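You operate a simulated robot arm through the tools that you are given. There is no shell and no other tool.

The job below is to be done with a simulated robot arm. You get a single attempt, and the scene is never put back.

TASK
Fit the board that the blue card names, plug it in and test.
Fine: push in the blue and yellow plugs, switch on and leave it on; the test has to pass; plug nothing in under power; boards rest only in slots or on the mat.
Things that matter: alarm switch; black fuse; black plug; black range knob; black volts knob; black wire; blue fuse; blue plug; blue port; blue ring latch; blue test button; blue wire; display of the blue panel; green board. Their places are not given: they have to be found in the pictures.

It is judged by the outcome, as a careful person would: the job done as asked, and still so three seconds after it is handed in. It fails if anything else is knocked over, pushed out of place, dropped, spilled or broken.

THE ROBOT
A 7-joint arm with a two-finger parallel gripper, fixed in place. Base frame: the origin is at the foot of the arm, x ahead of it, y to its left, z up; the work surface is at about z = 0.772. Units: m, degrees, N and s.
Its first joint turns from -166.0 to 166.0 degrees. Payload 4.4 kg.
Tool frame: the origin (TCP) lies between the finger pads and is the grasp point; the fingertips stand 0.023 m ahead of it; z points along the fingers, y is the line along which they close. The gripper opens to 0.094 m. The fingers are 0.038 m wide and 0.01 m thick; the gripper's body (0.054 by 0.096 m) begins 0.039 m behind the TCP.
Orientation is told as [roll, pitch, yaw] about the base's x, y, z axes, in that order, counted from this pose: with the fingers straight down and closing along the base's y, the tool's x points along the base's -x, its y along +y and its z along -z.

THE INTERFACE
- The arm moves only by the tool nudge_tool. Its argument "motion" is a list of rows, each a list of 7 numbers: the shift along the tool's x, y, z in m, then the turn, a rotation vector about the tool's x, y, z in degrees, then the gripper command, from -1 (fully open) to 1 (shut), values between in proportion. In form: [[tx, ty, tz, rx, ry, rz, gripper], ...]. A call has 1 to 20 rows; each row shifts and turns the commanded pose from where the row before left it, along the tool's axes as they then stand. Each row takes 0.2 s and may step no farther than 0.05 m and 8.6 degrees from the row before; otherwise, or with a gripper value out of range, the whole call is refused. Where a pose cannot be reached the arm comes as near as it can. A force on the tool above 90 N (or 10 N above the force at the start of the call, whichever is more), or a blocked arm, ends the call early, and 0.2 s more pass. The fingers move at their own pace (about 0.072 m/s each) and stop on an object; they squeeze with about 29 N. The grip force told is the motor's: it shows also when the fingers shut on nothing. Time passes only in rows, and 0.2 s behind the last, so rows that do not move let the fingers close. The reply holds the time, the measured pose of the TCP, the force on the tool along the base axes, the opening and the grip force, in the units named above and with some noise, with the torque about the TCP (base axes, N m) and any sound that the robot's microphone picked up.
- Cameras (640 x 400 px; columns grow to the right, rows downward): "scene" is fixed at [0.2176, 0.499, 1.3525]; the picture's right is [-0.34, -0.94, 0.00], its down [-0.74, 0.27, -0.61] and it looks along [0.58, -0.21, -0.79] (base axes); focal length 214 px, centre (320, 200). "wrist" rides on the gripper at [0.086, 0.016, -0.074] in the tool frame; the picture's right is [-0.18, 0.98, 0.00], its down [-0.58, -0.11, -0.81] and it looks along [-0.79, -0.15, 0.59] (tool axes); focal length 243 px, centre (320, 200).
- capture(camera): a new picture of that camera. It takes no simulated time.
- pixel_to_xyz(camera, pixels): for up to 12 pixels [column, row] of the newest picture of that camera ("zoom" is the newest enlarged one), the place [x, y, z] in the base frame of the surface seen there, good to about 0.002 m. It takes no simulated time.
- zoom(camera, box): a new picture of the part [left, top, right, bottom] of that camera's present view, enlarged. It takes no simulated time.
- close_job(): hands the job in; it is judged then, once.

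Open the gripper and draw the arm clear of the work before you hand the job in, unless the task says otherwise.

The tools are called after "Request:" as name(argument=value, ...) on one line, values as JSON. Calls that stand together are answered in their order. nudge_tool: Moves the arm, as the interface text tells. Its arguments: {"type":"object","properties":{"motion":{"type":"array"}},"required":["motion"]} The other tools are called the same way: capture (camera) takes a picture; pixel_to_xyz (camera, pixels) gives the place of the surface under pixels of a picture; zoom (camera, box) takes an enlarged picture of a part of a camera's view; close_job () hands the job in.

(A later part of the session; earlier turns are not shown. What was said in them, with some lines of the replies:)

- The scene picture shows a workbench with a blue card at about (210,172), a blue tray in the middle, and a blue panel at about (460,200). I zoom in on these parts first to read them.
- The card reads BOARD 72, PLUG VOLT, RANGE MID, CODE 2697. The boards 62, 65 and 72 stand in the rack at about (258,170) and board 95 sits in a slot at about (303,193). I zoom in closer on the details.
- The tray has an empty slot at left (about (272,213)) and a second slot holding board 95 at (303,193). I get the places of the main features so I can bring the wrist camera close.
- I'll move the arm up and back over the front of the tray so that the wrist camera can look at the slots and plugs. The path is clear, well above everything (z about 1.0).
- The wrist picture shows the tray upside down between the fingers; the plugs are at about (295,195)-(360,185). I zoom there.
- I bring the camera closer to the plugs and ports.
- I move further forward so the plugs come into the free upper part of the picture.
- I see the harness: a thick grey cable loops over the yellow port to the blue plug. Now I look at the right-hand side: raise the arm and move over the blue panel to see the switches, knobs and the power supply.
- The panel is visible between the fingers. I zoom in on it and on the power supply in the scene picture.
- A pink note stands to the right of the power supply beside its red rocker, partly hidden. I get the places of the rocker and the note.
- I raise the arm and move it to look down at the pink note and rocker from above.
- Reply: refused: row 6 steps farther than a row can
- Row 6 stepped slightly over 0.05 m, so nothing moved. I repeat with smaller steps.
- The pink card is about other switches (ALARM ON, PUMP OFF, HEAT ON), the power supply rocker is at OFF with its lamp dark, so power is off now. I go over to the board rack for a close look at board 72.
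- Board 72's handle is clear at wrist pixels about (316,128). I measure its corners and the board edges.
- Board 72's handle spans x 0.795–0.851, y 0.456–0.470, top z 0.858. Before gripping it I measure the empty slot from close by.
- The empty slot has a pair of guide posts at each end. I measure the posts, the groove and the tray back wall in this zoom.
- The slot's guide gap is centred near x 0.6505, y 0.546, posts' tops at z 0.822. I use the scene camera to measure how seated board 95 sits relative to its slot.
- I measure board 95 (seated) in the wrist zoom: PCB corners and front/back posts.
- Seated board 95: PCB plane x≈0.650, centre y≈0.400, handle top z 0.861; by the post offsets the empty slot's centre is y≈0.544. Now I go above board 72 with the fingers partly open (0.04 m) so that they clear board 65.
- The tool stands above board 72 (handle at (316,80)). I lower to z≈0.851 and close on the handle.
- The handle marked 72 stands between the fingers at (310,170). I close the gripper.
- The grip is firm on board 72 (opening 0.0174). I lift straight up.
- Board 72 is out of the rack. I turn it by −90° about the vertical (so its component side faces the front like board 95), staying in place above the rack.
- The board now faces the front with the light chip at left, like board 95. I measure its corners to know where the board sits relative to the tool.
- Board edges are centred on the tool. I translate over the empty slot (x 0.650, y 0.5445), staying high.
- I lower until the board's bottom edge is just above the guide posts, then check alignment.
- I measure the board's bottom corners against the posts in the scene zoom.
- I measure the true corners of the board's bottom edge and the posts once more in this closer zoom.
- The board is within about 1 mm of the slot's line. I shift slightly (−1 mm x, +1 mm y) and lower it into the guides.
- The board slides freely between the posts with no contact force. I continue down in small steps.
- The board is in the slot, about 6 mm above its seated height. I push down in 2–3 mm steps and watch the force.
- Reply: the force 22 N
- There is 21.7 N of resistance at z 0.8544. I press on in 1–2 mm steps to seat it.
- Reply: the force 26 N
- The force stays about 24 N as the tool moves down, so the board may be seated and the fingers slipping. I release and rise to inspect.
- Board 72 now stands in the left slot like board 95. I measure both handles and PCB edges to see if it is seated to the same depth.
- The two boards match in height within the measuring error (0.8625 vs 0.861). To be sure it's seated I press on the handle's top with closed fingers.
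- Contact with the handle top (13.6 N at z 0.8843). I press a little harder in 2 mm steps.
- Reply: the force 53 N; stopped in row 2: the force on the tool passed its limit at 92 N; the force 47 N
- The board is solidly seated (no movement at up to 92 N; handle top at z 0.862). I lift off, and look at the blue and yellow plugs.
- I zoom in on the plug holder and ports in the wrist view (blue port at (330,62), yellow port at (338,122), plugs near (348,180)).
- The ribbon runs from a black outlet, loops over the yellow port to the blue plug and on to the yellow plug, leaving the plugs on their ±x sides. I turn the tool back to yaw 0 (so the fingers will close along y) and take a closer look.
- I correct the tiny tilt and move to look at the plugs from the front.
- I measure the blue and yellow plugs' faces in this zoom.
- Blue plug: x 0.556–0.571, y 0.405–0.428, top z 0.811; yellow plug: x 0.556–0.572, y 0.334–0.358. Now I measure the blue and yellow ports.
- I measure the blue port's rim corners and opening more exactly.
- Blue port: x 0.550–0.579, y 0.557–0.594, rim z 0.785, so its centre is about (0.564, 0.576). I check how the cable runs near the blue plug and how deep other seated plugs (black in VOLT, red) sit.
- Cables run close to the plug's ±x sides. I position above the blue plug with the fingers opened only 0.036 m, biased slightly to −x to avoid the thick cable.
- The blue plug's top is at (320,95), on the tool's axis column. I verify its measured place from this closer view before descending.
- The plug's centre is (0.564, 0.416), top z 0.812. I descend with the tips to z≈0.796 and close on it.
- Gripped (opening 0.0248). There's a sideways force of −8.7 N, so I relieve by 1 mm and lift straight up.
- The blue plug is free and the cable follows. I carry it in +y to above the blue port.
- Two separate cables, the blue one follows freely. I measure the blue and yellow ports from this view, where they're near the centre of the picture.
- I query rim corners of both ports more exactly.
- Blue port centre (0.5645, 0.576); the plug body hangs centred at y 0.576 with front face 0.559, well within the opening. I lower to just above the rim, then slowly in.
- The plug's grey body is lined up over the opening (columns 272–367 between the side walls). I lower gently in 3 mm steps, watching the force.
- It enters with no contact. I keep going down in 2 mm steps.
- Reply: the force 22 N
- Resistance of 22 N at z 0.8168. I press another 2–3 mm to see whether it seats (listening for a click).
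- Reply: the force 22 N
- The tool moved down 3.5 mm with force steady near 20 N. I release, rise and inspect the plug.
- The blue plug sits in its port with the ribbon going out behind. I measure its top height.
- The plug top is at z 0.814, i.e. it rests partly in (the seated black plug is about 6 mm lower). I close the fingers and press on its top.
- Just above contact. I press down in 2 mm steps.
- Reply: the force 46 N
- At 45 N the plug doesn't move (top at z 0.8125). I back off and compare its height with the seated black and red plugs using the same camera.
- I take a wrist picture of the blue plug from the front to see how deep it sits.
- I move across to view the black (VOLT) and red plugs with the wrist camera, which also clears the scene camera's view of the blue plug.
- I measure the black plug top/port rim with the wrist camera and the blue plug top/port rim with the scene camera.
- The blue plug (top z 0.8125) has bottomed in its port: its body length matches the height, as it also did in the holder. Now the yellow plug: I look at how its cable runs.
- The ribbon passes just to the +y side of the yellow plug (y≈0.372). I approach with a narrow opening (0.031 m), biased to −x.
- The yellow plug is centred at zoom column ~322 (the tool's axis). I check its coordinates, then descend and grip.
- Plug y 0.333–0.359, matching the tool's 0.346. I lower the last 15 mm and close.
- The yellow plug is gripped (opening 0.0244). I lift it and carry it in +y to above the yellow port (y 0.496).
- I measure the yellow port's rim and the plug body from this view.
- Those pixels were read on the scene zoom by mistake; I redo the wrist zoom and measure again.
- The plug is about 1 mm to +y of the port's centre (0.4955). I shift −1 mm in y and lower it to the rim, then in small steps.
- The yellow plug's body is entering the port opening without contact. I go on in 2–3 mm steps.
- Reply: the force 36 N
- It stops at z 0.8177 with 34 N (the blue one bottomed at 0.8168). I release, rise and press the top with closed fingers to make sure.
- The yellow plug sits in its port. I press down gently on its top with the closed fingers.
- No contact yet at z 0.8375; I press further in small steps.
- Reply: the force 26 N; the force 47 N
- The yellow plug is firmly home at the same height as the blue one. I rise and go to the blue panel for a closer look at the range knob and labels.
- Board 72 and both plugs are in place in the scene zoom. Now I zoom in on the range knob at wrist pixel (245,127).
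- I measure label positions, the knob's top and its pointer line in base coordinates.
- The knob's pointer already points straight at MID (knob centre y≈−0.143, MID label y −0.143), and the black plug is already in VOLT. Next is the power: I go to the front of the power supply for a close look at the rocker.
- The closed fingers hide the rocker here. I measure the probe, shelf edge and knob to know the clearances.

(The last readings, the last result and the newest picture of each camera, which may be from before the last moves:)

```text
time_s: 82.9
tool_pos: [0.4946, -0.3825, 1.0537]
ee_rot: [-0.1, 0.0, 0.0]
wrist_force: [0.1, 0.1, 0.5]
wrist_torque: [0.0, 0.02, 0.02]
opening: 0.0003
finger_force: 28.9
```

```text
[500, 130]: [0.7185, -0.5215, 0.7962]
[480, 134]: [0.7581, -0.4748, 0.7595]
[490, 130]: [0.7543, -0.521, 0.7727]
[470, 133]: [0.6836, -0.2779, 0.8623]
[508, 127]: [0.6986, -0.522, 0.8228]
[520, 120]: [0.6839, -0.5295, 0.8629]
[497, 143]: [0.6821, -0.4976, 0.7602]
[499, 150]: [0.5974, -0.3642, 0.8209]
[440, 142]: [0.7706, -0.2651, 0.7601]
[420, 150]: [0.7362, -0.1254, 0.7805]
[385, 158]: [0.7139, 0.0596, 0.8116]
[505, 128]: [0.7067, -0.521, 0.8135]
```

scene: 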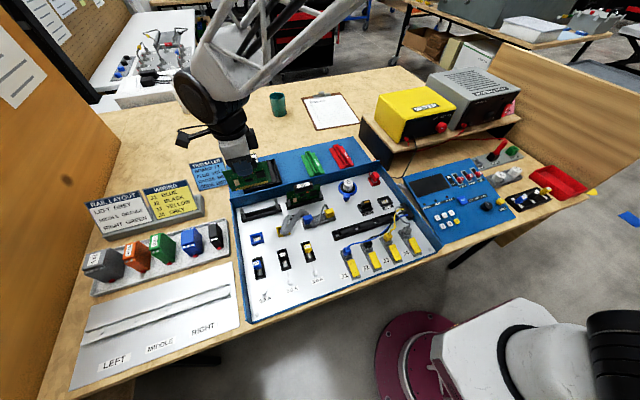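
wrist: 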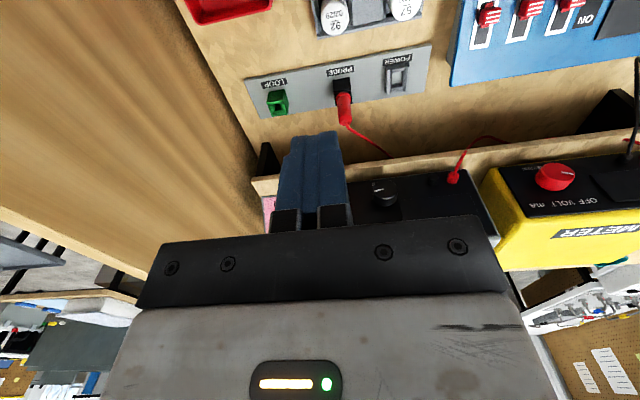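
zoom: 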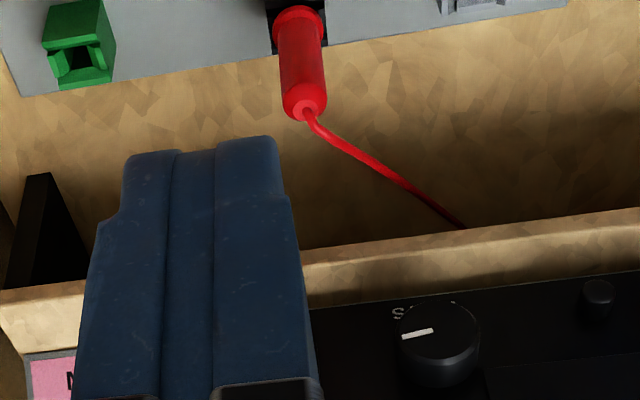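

Shelf front edge is x 0.685, top z 0.872; the probe's top is at (0.608,−0.373,0.862), so a 45° tilted tool at z≈0.93 clears it. I tilt the fingers forward 45° here, up high, and look at the rocker.

Request:
nudge_tool(motion=[[0, 0, 0, 0, -8.5, 0, 1], [0, 0, 0, 0, -8.5, 0, 1], [0, 0, 0, 0, -8.5, 0, 1], [0, 0, 0, 0, -8.5, 0, 1], [0, 0, 0, 0, -8.5, 0, 1], [0, 0, 0, 0, -2.5, 0, 1], [0, 0, 0, 0, 0, 0, 1]])

Request:
capture(camera="wrist")

Request:
capture(camera="scene")

```text
time_s: 84.1
tool_pos: [0.5592, -0.3111, 0.9813]
ee_rot: [6.2, -36.8, 5.4]
wrist_force: [0.1, 0.2, -0.1]
wrist_torque: [-0.03, 0.01, -0.06]
opening: 0.0002
finger_force: 28.7
stopped in row 6: the arm was blocked; the commanded pose is now the measured one
```

```text
taken
```

wrist: 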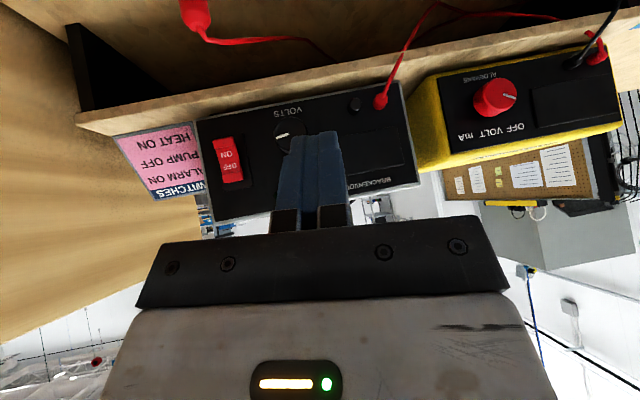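

```text
taken
```

scene: 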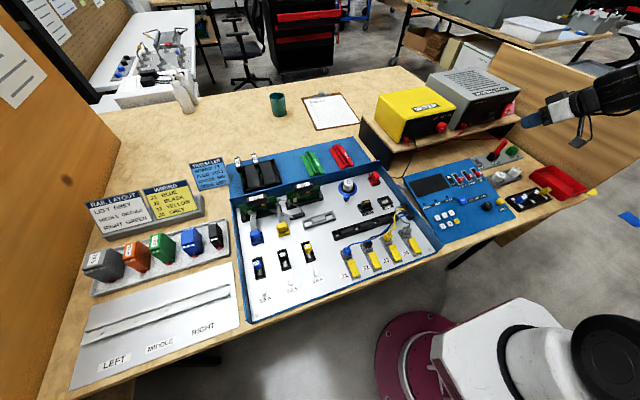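

The tilt ran into a joint limit and the tool drifted to (0.559,−0.311,0.981), still without contact force. I check the rocker and volts knob in this view.

Request:
zoom(camera="wrist", box=[190, 80, 430, 210])

Request:
pixel_to_xyz(camera="wrist", pixels=[[228, 145], [225, 175], [230, 155], [226, 140], [290, 125], [232, 180], [215, 143], [240, 142], [222, 186], [160, 160]])

Request:
zoom(camera="scene", box=[440, 60, 600, 160])

```text
2.67 times, centred on (310, 145) of wrist
```

zoom: 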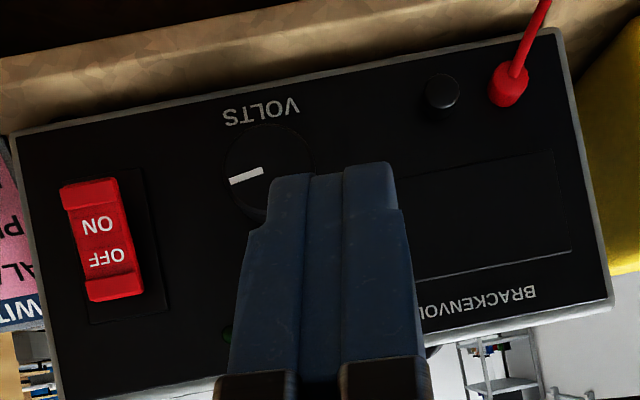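

```text
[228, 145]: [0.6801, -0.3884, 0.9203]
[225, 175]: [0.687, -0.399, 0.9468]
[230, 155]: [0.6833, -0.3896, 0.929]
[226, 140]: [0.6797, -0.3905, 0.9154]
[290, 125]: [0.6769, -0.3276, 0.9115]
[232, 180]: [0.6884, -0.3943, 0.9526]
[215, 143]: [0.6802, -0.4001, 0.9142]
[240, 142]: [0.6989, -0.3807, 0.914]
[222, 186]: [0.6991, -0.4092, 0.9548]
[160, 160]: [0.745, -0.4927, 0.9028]
```

```text
4.00 times, centred on (520, 110) of scene
```

zoom: 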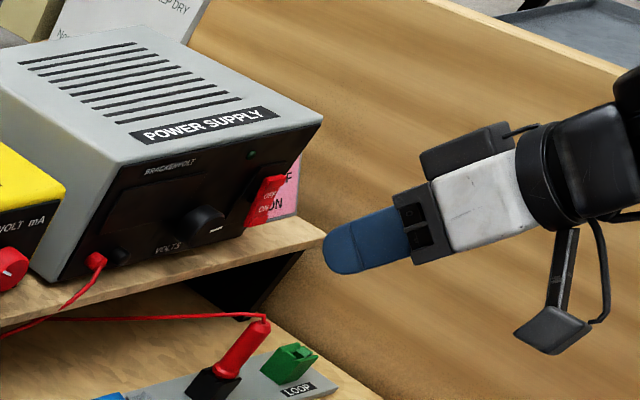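

The gripper hangs about 0.1 m clear of the supply, nothing touched. The rocker's lower (ON) half stands out (x 0.680) and its upper half is in (x 0.687): it's OFF. I first turn the tool to a smaller, clean tilt (about 28° forward, no roll or yaw).

Request:
nudge_tool(motion=[[0, 0, 0, 4.5, 4.4, 2.0, 1], [0, 0, 0, 4.5, 4.4, 2.0, 1], [0, 0, 0, 0, 0, 0, 1]])

```text
time_s: 84.9
tool_pos: [0.5578, -0.3128, 0.9816]
ee_rot: [-0.7, -27.8, 0.9]
wrist_force: [-0.9, 0.4, 0.4]
wrist_torque: [0.03, -0.01, -0.02]
opening: 0.0
finger_force: 29.3
```

The tilt is now about −28° with almost no roll or yaw. I move to just in front of the rocker's lower half (still 3 cm short of it).

Request:
nudge_tool(motion=[[0, -0.035, 0, -0.28, 0, 0.79, 1], [0, -0.043, 0, 0, 0, 0, 1], [-0.011, 0, 0.027, 0, 0, 0, 1], [-0.011, 0, 0.027, 0, 0, 0, 1], [-0.011, 0, 0.026, 0, 0, 0, 1], [0, 0, 0, 0, 0, 0, 1]])

Request:
capture(camera="wrist")

Request:
zoom(camera="scene", box=[440, 60, 600, 160])

```text
time_s: 86.3
tool_pos: [0.6234, -0.3896, 0.9247]
ee_rot: [0.0, -27.8, 0.1]
wrist_force: [-0.5, 0.6, 0.4]
wrist_torque: [0.01, 0.0, -0.03]
opening: 0.0001
finger_force: 28.4
```

```text
taken
```

wrist: 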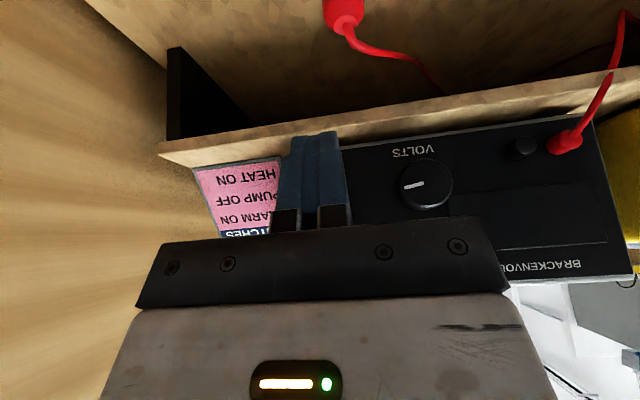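

```text
4.00 times, centred on (520, 110) of scene
```

zoom: 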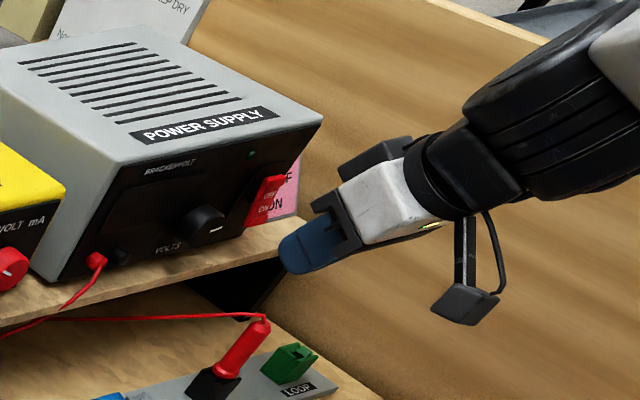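

The fingers are level with the rocker's lower half. I advance along +x in small steps until contact.

Request:
nudge_tool(motion=[[-0.0088, 0, 0.0047, 0, 0, 0, 1], [-0.0088, 0, 0.0047, 0, 0, 0, 1], [-0.0026, 0, 0.0014, 0, 0, 0, 1], [0, 0, 0, 0, 0, 0, 1]])

Request:
capture(camera="wrist")

Request:
zoom(camera="scene", box=[470, 80, 566, 140])

```text
time_s: 87.3
tool_pos: [0.6485, -0.3894, 0.9265]
ee_rot: [0.1, -27.8, 0.1]
wrist_force: [-0.2, 0.0, -0.5]
wrist_torque: [-0.01, 0.0, 0.01]
opening: 0.0
finger_force: 28.8
```

```text
taken
```

wrist: 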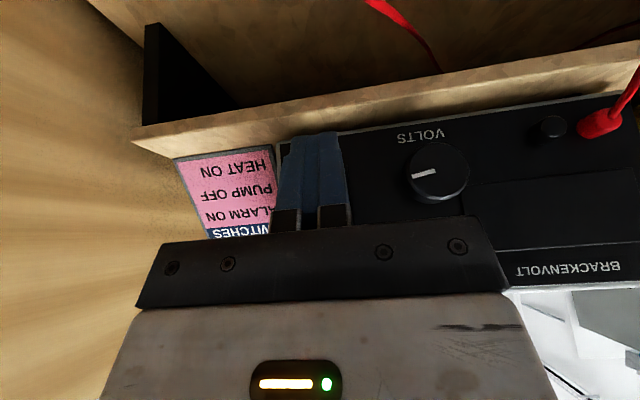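

```text
6.67 times, centred on (518, 110) of scene
```

zoom: 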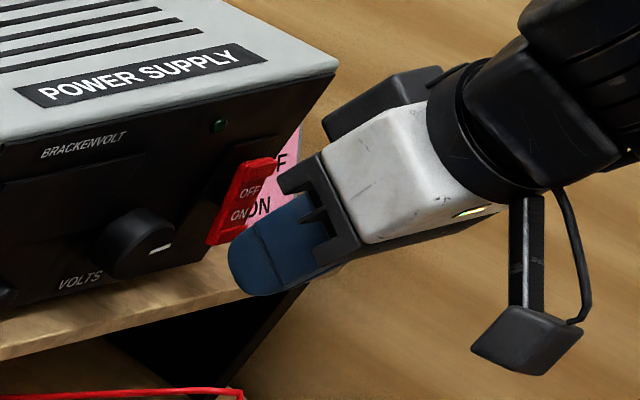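

The fingertips are just short of the ON half. I push on in 2 mm steps, watching force and sound.

Request:
nudge_tool(motion=[[-0.0018, 0, 0.0009, 0, 0, 0, 1], [-0.0018, 0, 0.0009, 0, 0, 0, 1], [-0.0018, 0, 0.0009, 0, 0, 0, 1], [0, 0, 0, 0, 0, 0, 1]])

Request:
nudge_tool(motion=[[-0.0018, 0, 0.0009, 0, 0, 0, 1], [-0.0018, 0, 0.0009, 0, 0, 0, 1], [0, 0, 0, 0, 0, 0, 1]])

Request:
zoom(camera="scene", box=[470, 80, 566, 140])

```text
time_s: 88.3
tool_pos: [0.6538, -0.393, 0.9259]
ee_rot: [0.0, -27.8, 0.1]
wrist_force: [-0.5, -0.1, 0.7]
wrist_torque: [0.01, 0.01, 0.01]
opening: 0.0
finger_force: 28.8
```

```text
time_s: 89.1
tool_pos: [0.658, -0.3931, 0.9252]
ee_rot: [0.1, -27.9, 0.0]
wrist_force: [-0.5, 0.8, -0.4]
wrist_torque: [-0.01, 0.01, 0.03]
opening: 0.0
finger_force: 28.9
```

```text
6.67 times, centred on (518, 110) of scene
```

zoom: 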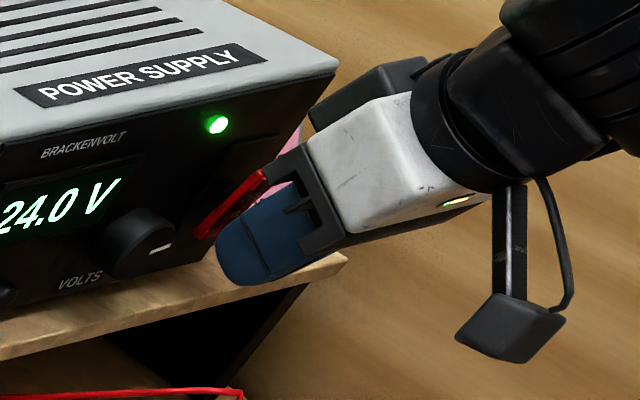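

The power supply came on: green lamp lit, display 24.0 V. I back off along −x and look at the panel.

Request:
nudge_tool(motion=[[0.0088, 0, -0.0047, 0, 0, 0, 1], [0.026, 0, -0.014, 0, 0, 0, 1], [0.03, 0, -0.03, 0, 0, 0, 1], [0, 0, 0, 0, 0, 0, 1]])

Request:
capture(camera="scene")

Request:
zoom(camera="scene", box=[395, 150, 523, 230])

Request:
zoom(camera="scene", box=[440, 70, 536, 130])

```text
time_s: 90.1
tool_pos: [0.5788, -0.3896, 0.9356]
ee_rot: [0.3, -27.4, 0.2]
wrist_force: [0.4, -0.2, -0.3]
wrist_torque: [0.01, 0.0, 0.01]
opening: 0.0
finger_force: 28.7
```

```text
taken
```

scene: 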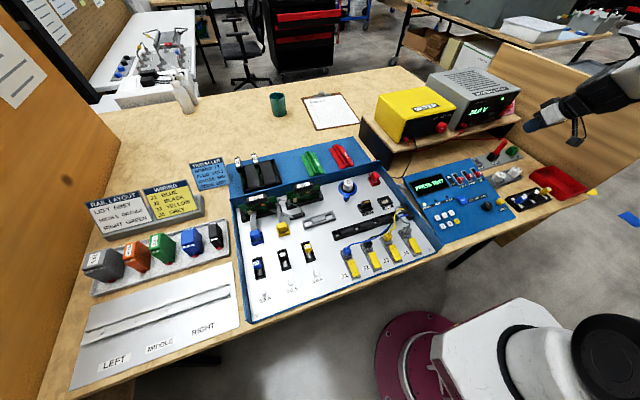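

```text
5.00 times, centred on (459, 190) of scene
```

zoom: 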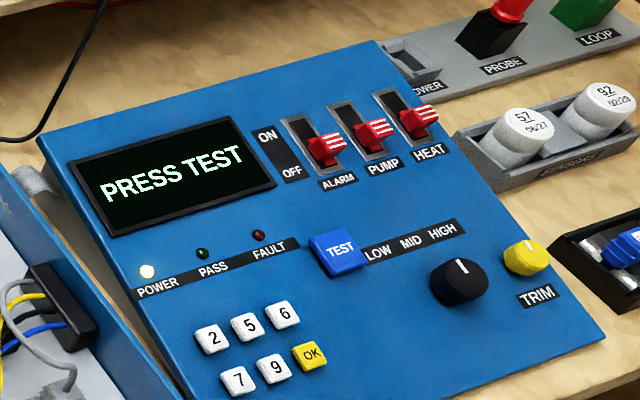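

```text
6.67 times, centred on (488, 100) of scene
```

zoom: 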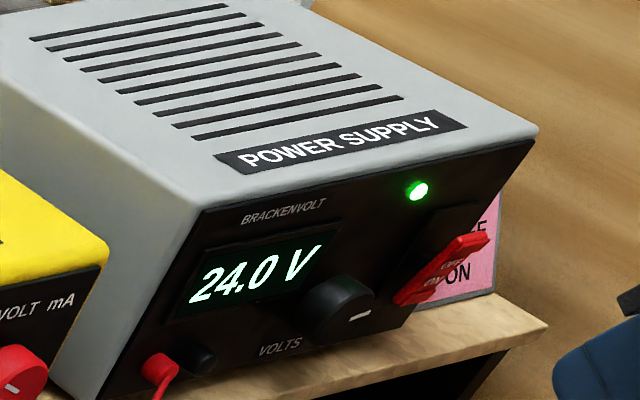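

The panel is powered and its display says PRESS TEST, so no code is asked for. I bring the tool back to vertical, up high, then go to the TEST button.

Request:
nudge_tool(motion=[[-0.0235, 0, -0.044, 0, 0, 0, 1], [-0.0235, 0, -0.044, 0, 0, 0, 1], [0, 0, 0, 0, 8.5, 0, 1], [0, 0, 0, 0, 8.5, 0, 1], [0, 0, 0, 0, 8.5, 0, 1], [0, 0, 0, 0, 1.9, 0, 1], [0, 0, 0, 0, 0, 0, 1]])

```text
time_s: 91.7
tool_pos: [0.5787, -0.3904, 1.0398]
ee_rot: [0.0, -0.3, 0.1]
wrist_force: [0.6, 0.2, -0.1]
wrist_torque: [0.0, -0.01, 0.0]
opening: 0.0
finger_force: 29.0
```

Vertical again at z 1.04. I move above the TEST button (0.462, −0.084).

Request:
nudge_tool(motion=[[0.0167, 0.0437, 0.01, 0, 0, 0, 1], [0.0167, 0.0437, 0.01, 0, 0, 0, 1], [0.0167, 0.0437, 0.01, 0, 0, 0, 1], [0.0167, 0.0437, 0.01, 0, 0, 0, 1], [0.0167, 0.0437, 0.01, 0, 0, 0, 1], [0.0167, 0.0437, 0.01, 0, 0, 0, 1], [0.0167, 0.0437, 0.01, 0, 0, 0, 1], [0, 0, 0.04, 0, 0, 0, 1], [0, 0, 0.03, 0, 0, 0, 1], [0, 0, 0, 0, 0, 0, 1]])

Request:
capture(camera="wrist")

Request:
zoom(camera="scene", box=[395, 150, 523, 230])

```text
time_s: 93.9
tool_pos: [0.4605, -0.0809, 0.8997]
ee_rot: [0.0, -0.5, 0.2]
wrist_force: [0.7, 0.1, -0.2]
wrist_torque: [-0.03, 0.01, 0.03]
opening: 0.0
finger_force: 29.2
```

```text
taken
```

wrist: 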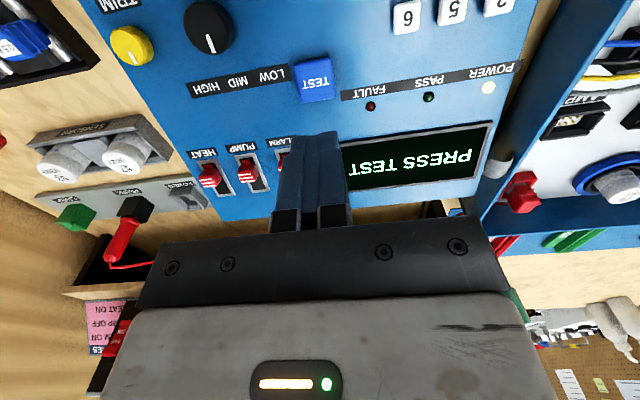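

```text
5.00 times, centred on (459, 190) of scene
```

zoom: 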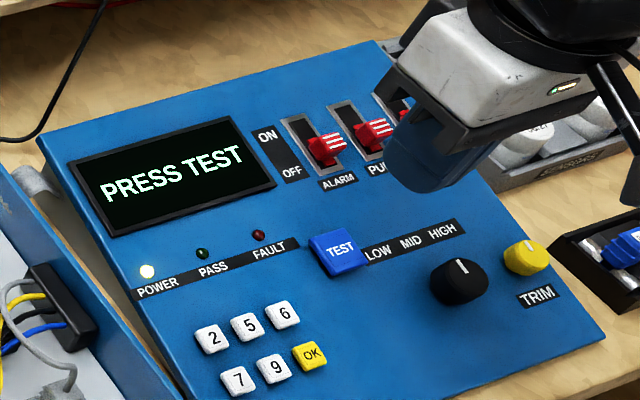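

I measure the TEST button's corners in the wrist view (around (314,80)).

Request:
pixel_to_xyz(camera="wrist", pixels=[[296, 72], [329, 66], [301, 98], [331, 95], [314, 82], [314, 70], [308, 90]])

```text
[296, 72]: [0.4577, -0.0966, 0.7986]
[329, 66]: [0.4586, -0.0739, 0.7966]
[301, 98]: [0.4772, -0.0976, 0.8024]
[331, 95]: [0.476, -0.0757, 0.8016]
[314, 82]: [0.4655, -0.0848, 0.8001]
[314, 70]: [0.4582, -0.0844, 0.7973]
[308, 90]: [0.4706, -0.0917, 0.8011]
```

Button top is x 0.455–0.478, y −0.098 to −0.074, z≈0.800. I centre on it and lower to just above.

Request:
nudge_tool(motion=[[-0.006, -0.005, 0, 0, 0.4, 0, 1], [0, 0, 0.03, 0, 0, 0, 1], [0, 0, 0.03, 0, 0, 0, 1], [0, 0, 0.008, 0, 0, 0, 1], [0, 0, 0, 0, 0, 0, 1]])

Request:
zoom(camera="scene", box=[395, 150, 523, 230])

```text
time_s: 95.1
tool_pos: [0.4676, -0.0878, 0.8306]
ee_rot: [0.0, 0.0, 0.2]
wrist_force: [0.5, -0.2, 0.0]
wrist_torque: [0.02, 0.0, 0.01]
opening: 0.0
finger_force: 28.5
```

```text
5.00 times, centred on (459, 190) of scene
```

zoom: 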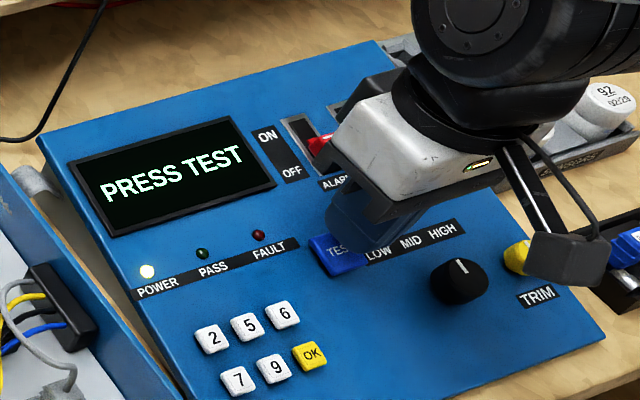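

The fingertips are right above TEST. I press in 2 mm steps.

Request:
nudge_tool(motion=[[0, 0, 0.003, 0, 0, 0, 1], [0, 0, 0.002, 0, 0, 0, 1], [0, 0, 0.002, 0, 0, 0, 1], [0, 0, 0, 0, 0, 0, 1]])

Request:
zoom(camera="scene", box=[395, 150, 523, 230])

```text
time_s: 96.1
tool_pos: [0.4699, -0.0885, 0.8225]
ee_rot: [0.0, -0.1, 0.1]
wrist_force: [0.9, -0.6, 0.5]
wrist_torque: [-0.01, 0.0, 0.03]
opening: 0.0002
finger_force: 28.9
```

```text
5.00 times, centred on (459, 190) of scene
```

zoom: 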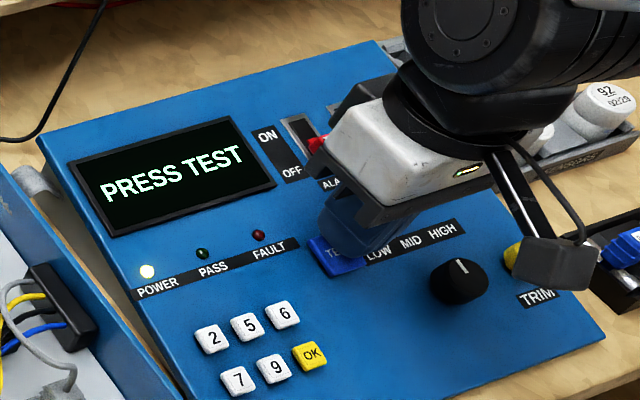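

Almost touching, display unchanged. I press 2 mm further at a time.

Request:
nudge_tool(motion=[[0, 0, 0.002, 0, 0, 0, 1], [0, 0, 0, 0, 0, 0, 1]])

Request:
nudge_tool(motion=[[0, 0, 0.002, 0, 0, 0, 1], [0, 0, 0, 0, 0, 0, 1]])

Request:
zoom(camera="scene", box=[395, 150, 523, 230])

```text
time_s: 96.7
tool_pos: [0.4696, -0.0886, 0.8207]
ee_rot: [-0.1, 0.0, 0.1]
wrist_force: [1.7, 0.0, 2.2]
wrist_torque: [0.0, -0.07, 0.01]
opening: 0.0001
finger_force: 28.8
heard: click
```

```text
time_s: 97.3
tool_pos: [0.4684, -0.0896, 0.8192]
ee_rot: [0.0, 0.0, 0.1]
wrist_force: [0.6, 2.0, 8.1]
wrist_torque: [0.0, -0.06, 0.01]
opening: 0.0001
finger_force: 28.6
```

```text
5.00 times, centred on (459, 190) of scene
```

zoom: 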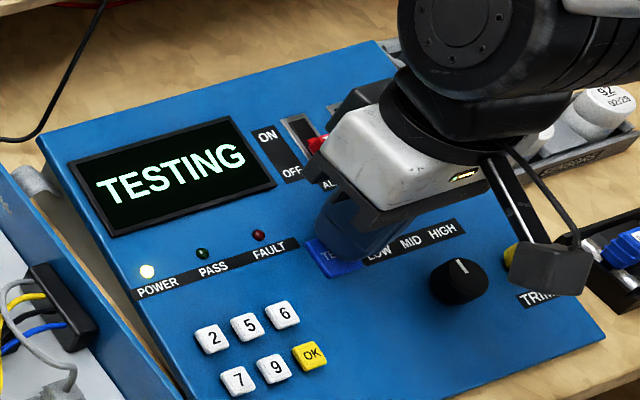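

A click was heard and the display reads TESTING. I release the button by rising straight up and wait.

Request:
nudge_tool(motion=[[0, 0, -0.01, 0, 0, 0, 1], [0, 0, -0.03, 0, 0, 0, 1], [0, 0, -0.04, 0, 0, 0, 1], [0, 0, 0, 0, 0, 0, 1], [0, 0, 0, 0, 0, 0, 1], [0, 0, 0, 0, 0, 0, 1]])

Request:
zoom(camera="scene", box=[395, 150, 523, 230])

```text
time_s: 98.7
tool_pos: [0.4695, -0.0893, 0.8993]
ee_rot: [0.0, 0.0, 0.1]
wrist_force: [0.4, 1.3, -0.4]
wrist_torque: [0.01, -0.02, 0.02]
opening: 0.0
finger_force: 28.8
```

```text
5.00 times, centred on (459, 190) of scene
```

zoom: 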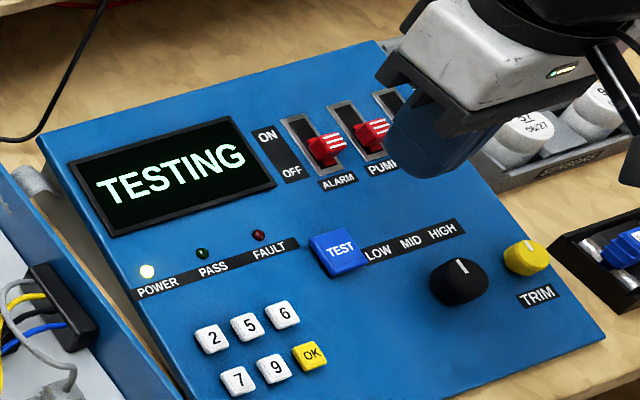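

Still TESTING. I wait a few seconds.

Request:
nudge_tool(motion=[[0, 0, -0.02, 0, 0, 0, 1], [0, 0, -0.02, 0, 0, 0, 1], [0, 0, 0, 0, 0, 0, 1], [0, 0, 0, 0, 0, 0, 1], [0, 0, 0, 0, 0, 0, 1], [0, 0, 0, 0, 0, 0, 1], [0, 0, 0, 0, 0, 0, 1], [0, 0, 0, 0, 0, 0, 1], [0, 0, 0, 0, 0, 0, 1], [0, 0, 0, 0, 0, 0, 1]])

Request:
zoom(camera="scene", box=[395, 150, 523, 230])

```text
time_s: 100.9
tool_pos: [0.4691, -0.0913, 0.9393]
ee_rot: [0.0, 0.0, 0.2]
wrist_force: [-0.5, 0.0, -0.4]
wrist_torque: [-0.01, 0.01, -0.02]
opening: 0.0001
finger_force: 29.2
```

```text
5.00 times, centred on (459, 190) of scene
```

zoom: 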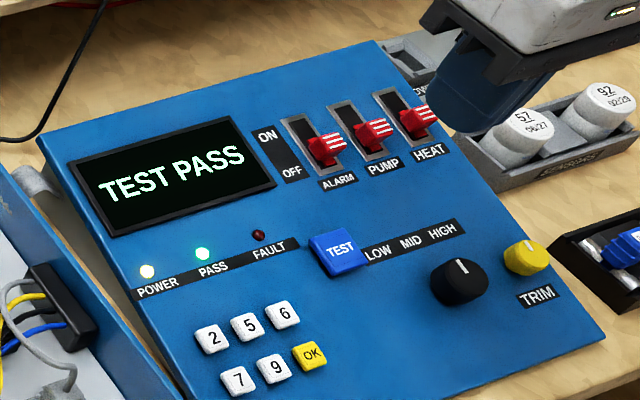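

The display shows TEST PASS and the green PASS lamp is lit. I open the gripper, draw the arm up and clear of the work, and check the whole scene.

Request:
nudge_tool(motion=[[0, 0, -0.045, 0, 0, 0, 0], [0, 0, -0.045, 0, 0, 0, -1], [0.03, 0, -0.035, 0, 0, 0, -1], [0.04, -0.02, -0.01, 0, 0, 0, -1], [0.03, -0.03, 0, 0, 0, 0, -1], [0, 0, 0, 0, 0, 0, -1], [0, 0, 0, 0, 0, 0, -1]])

Request:
capture(camera="scene")

Request:
zoom(camera="scene", box=[220, 140, 412, 260])

Request:
zoom(camera="scene", box=[395, 80, 555, 230])

```text
time_s: 102.5
tool_pos: [0.3653, -0.142, 1.0735]
ee_rot: [0.0, 0.0, 0.1]
wrist_force: [0.1, -0.1, -0.4]
wrist_torque: [-0.03, 0.01, 0.04]
opening: 0.0938
finger_force: 0.0
```

```text
taken
```

scene: 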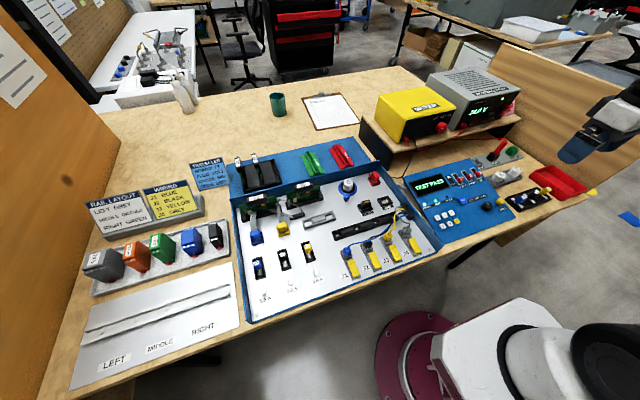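

```text
3.33 times, centred on (316, 200) of scene
```

zoom: 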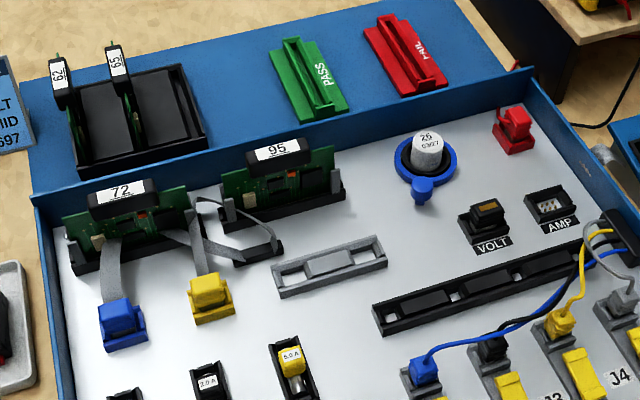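

```text
2.67 times, centred on (475, 155) of scene
```

zoom: 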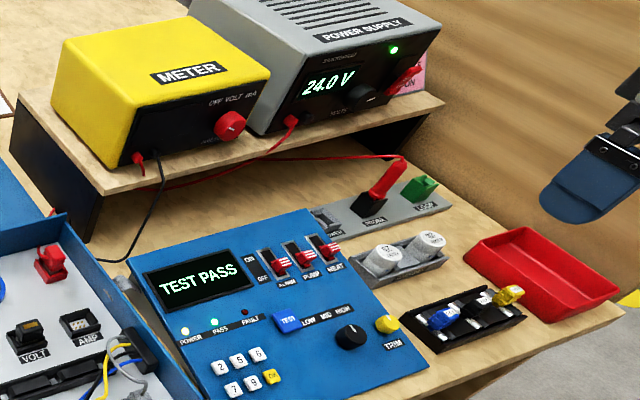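

Board 72 sits in its slot with the blue and yellow plugs in. The supply is on at 24.0 V, the panel reads TEST PASS, boards 62, 65 and 95 and everything else are where they were, and the arm is clear with the gripper open. I hand the job in.

Request:
close_job()

```text
The job is handed in.
```

Board 72 is fitted and plugged in. The test passed: the display reads TEST PASS and the green PASS lamp is lit. The job has been handed in.

- **Board:** I moved board 72 from the rack to the empty left slot and pressed it home. Board 95 stayed in the right slot, and boards 62 and 65 stayed in the rack.
- **Plugs:** The blue and yellow plugs are in their ports and pressed fully in. I did this with the power off.
- **Power:** I switched the power supply on at its red rocker and left it on. It shows 24.0 V.
- **Settings on the card:** The black plug was already in VOLT and the range knob already pointed to MID, so I left both alone. The panel went straight to PRESS TEST, so I did not enter code 2697.

While I was lining up on the power supply, one arm move ran into a joint limit. It touched nothing, and the final pictures show nothing else out of place. The arm ended clear of the bench with the gripper open.
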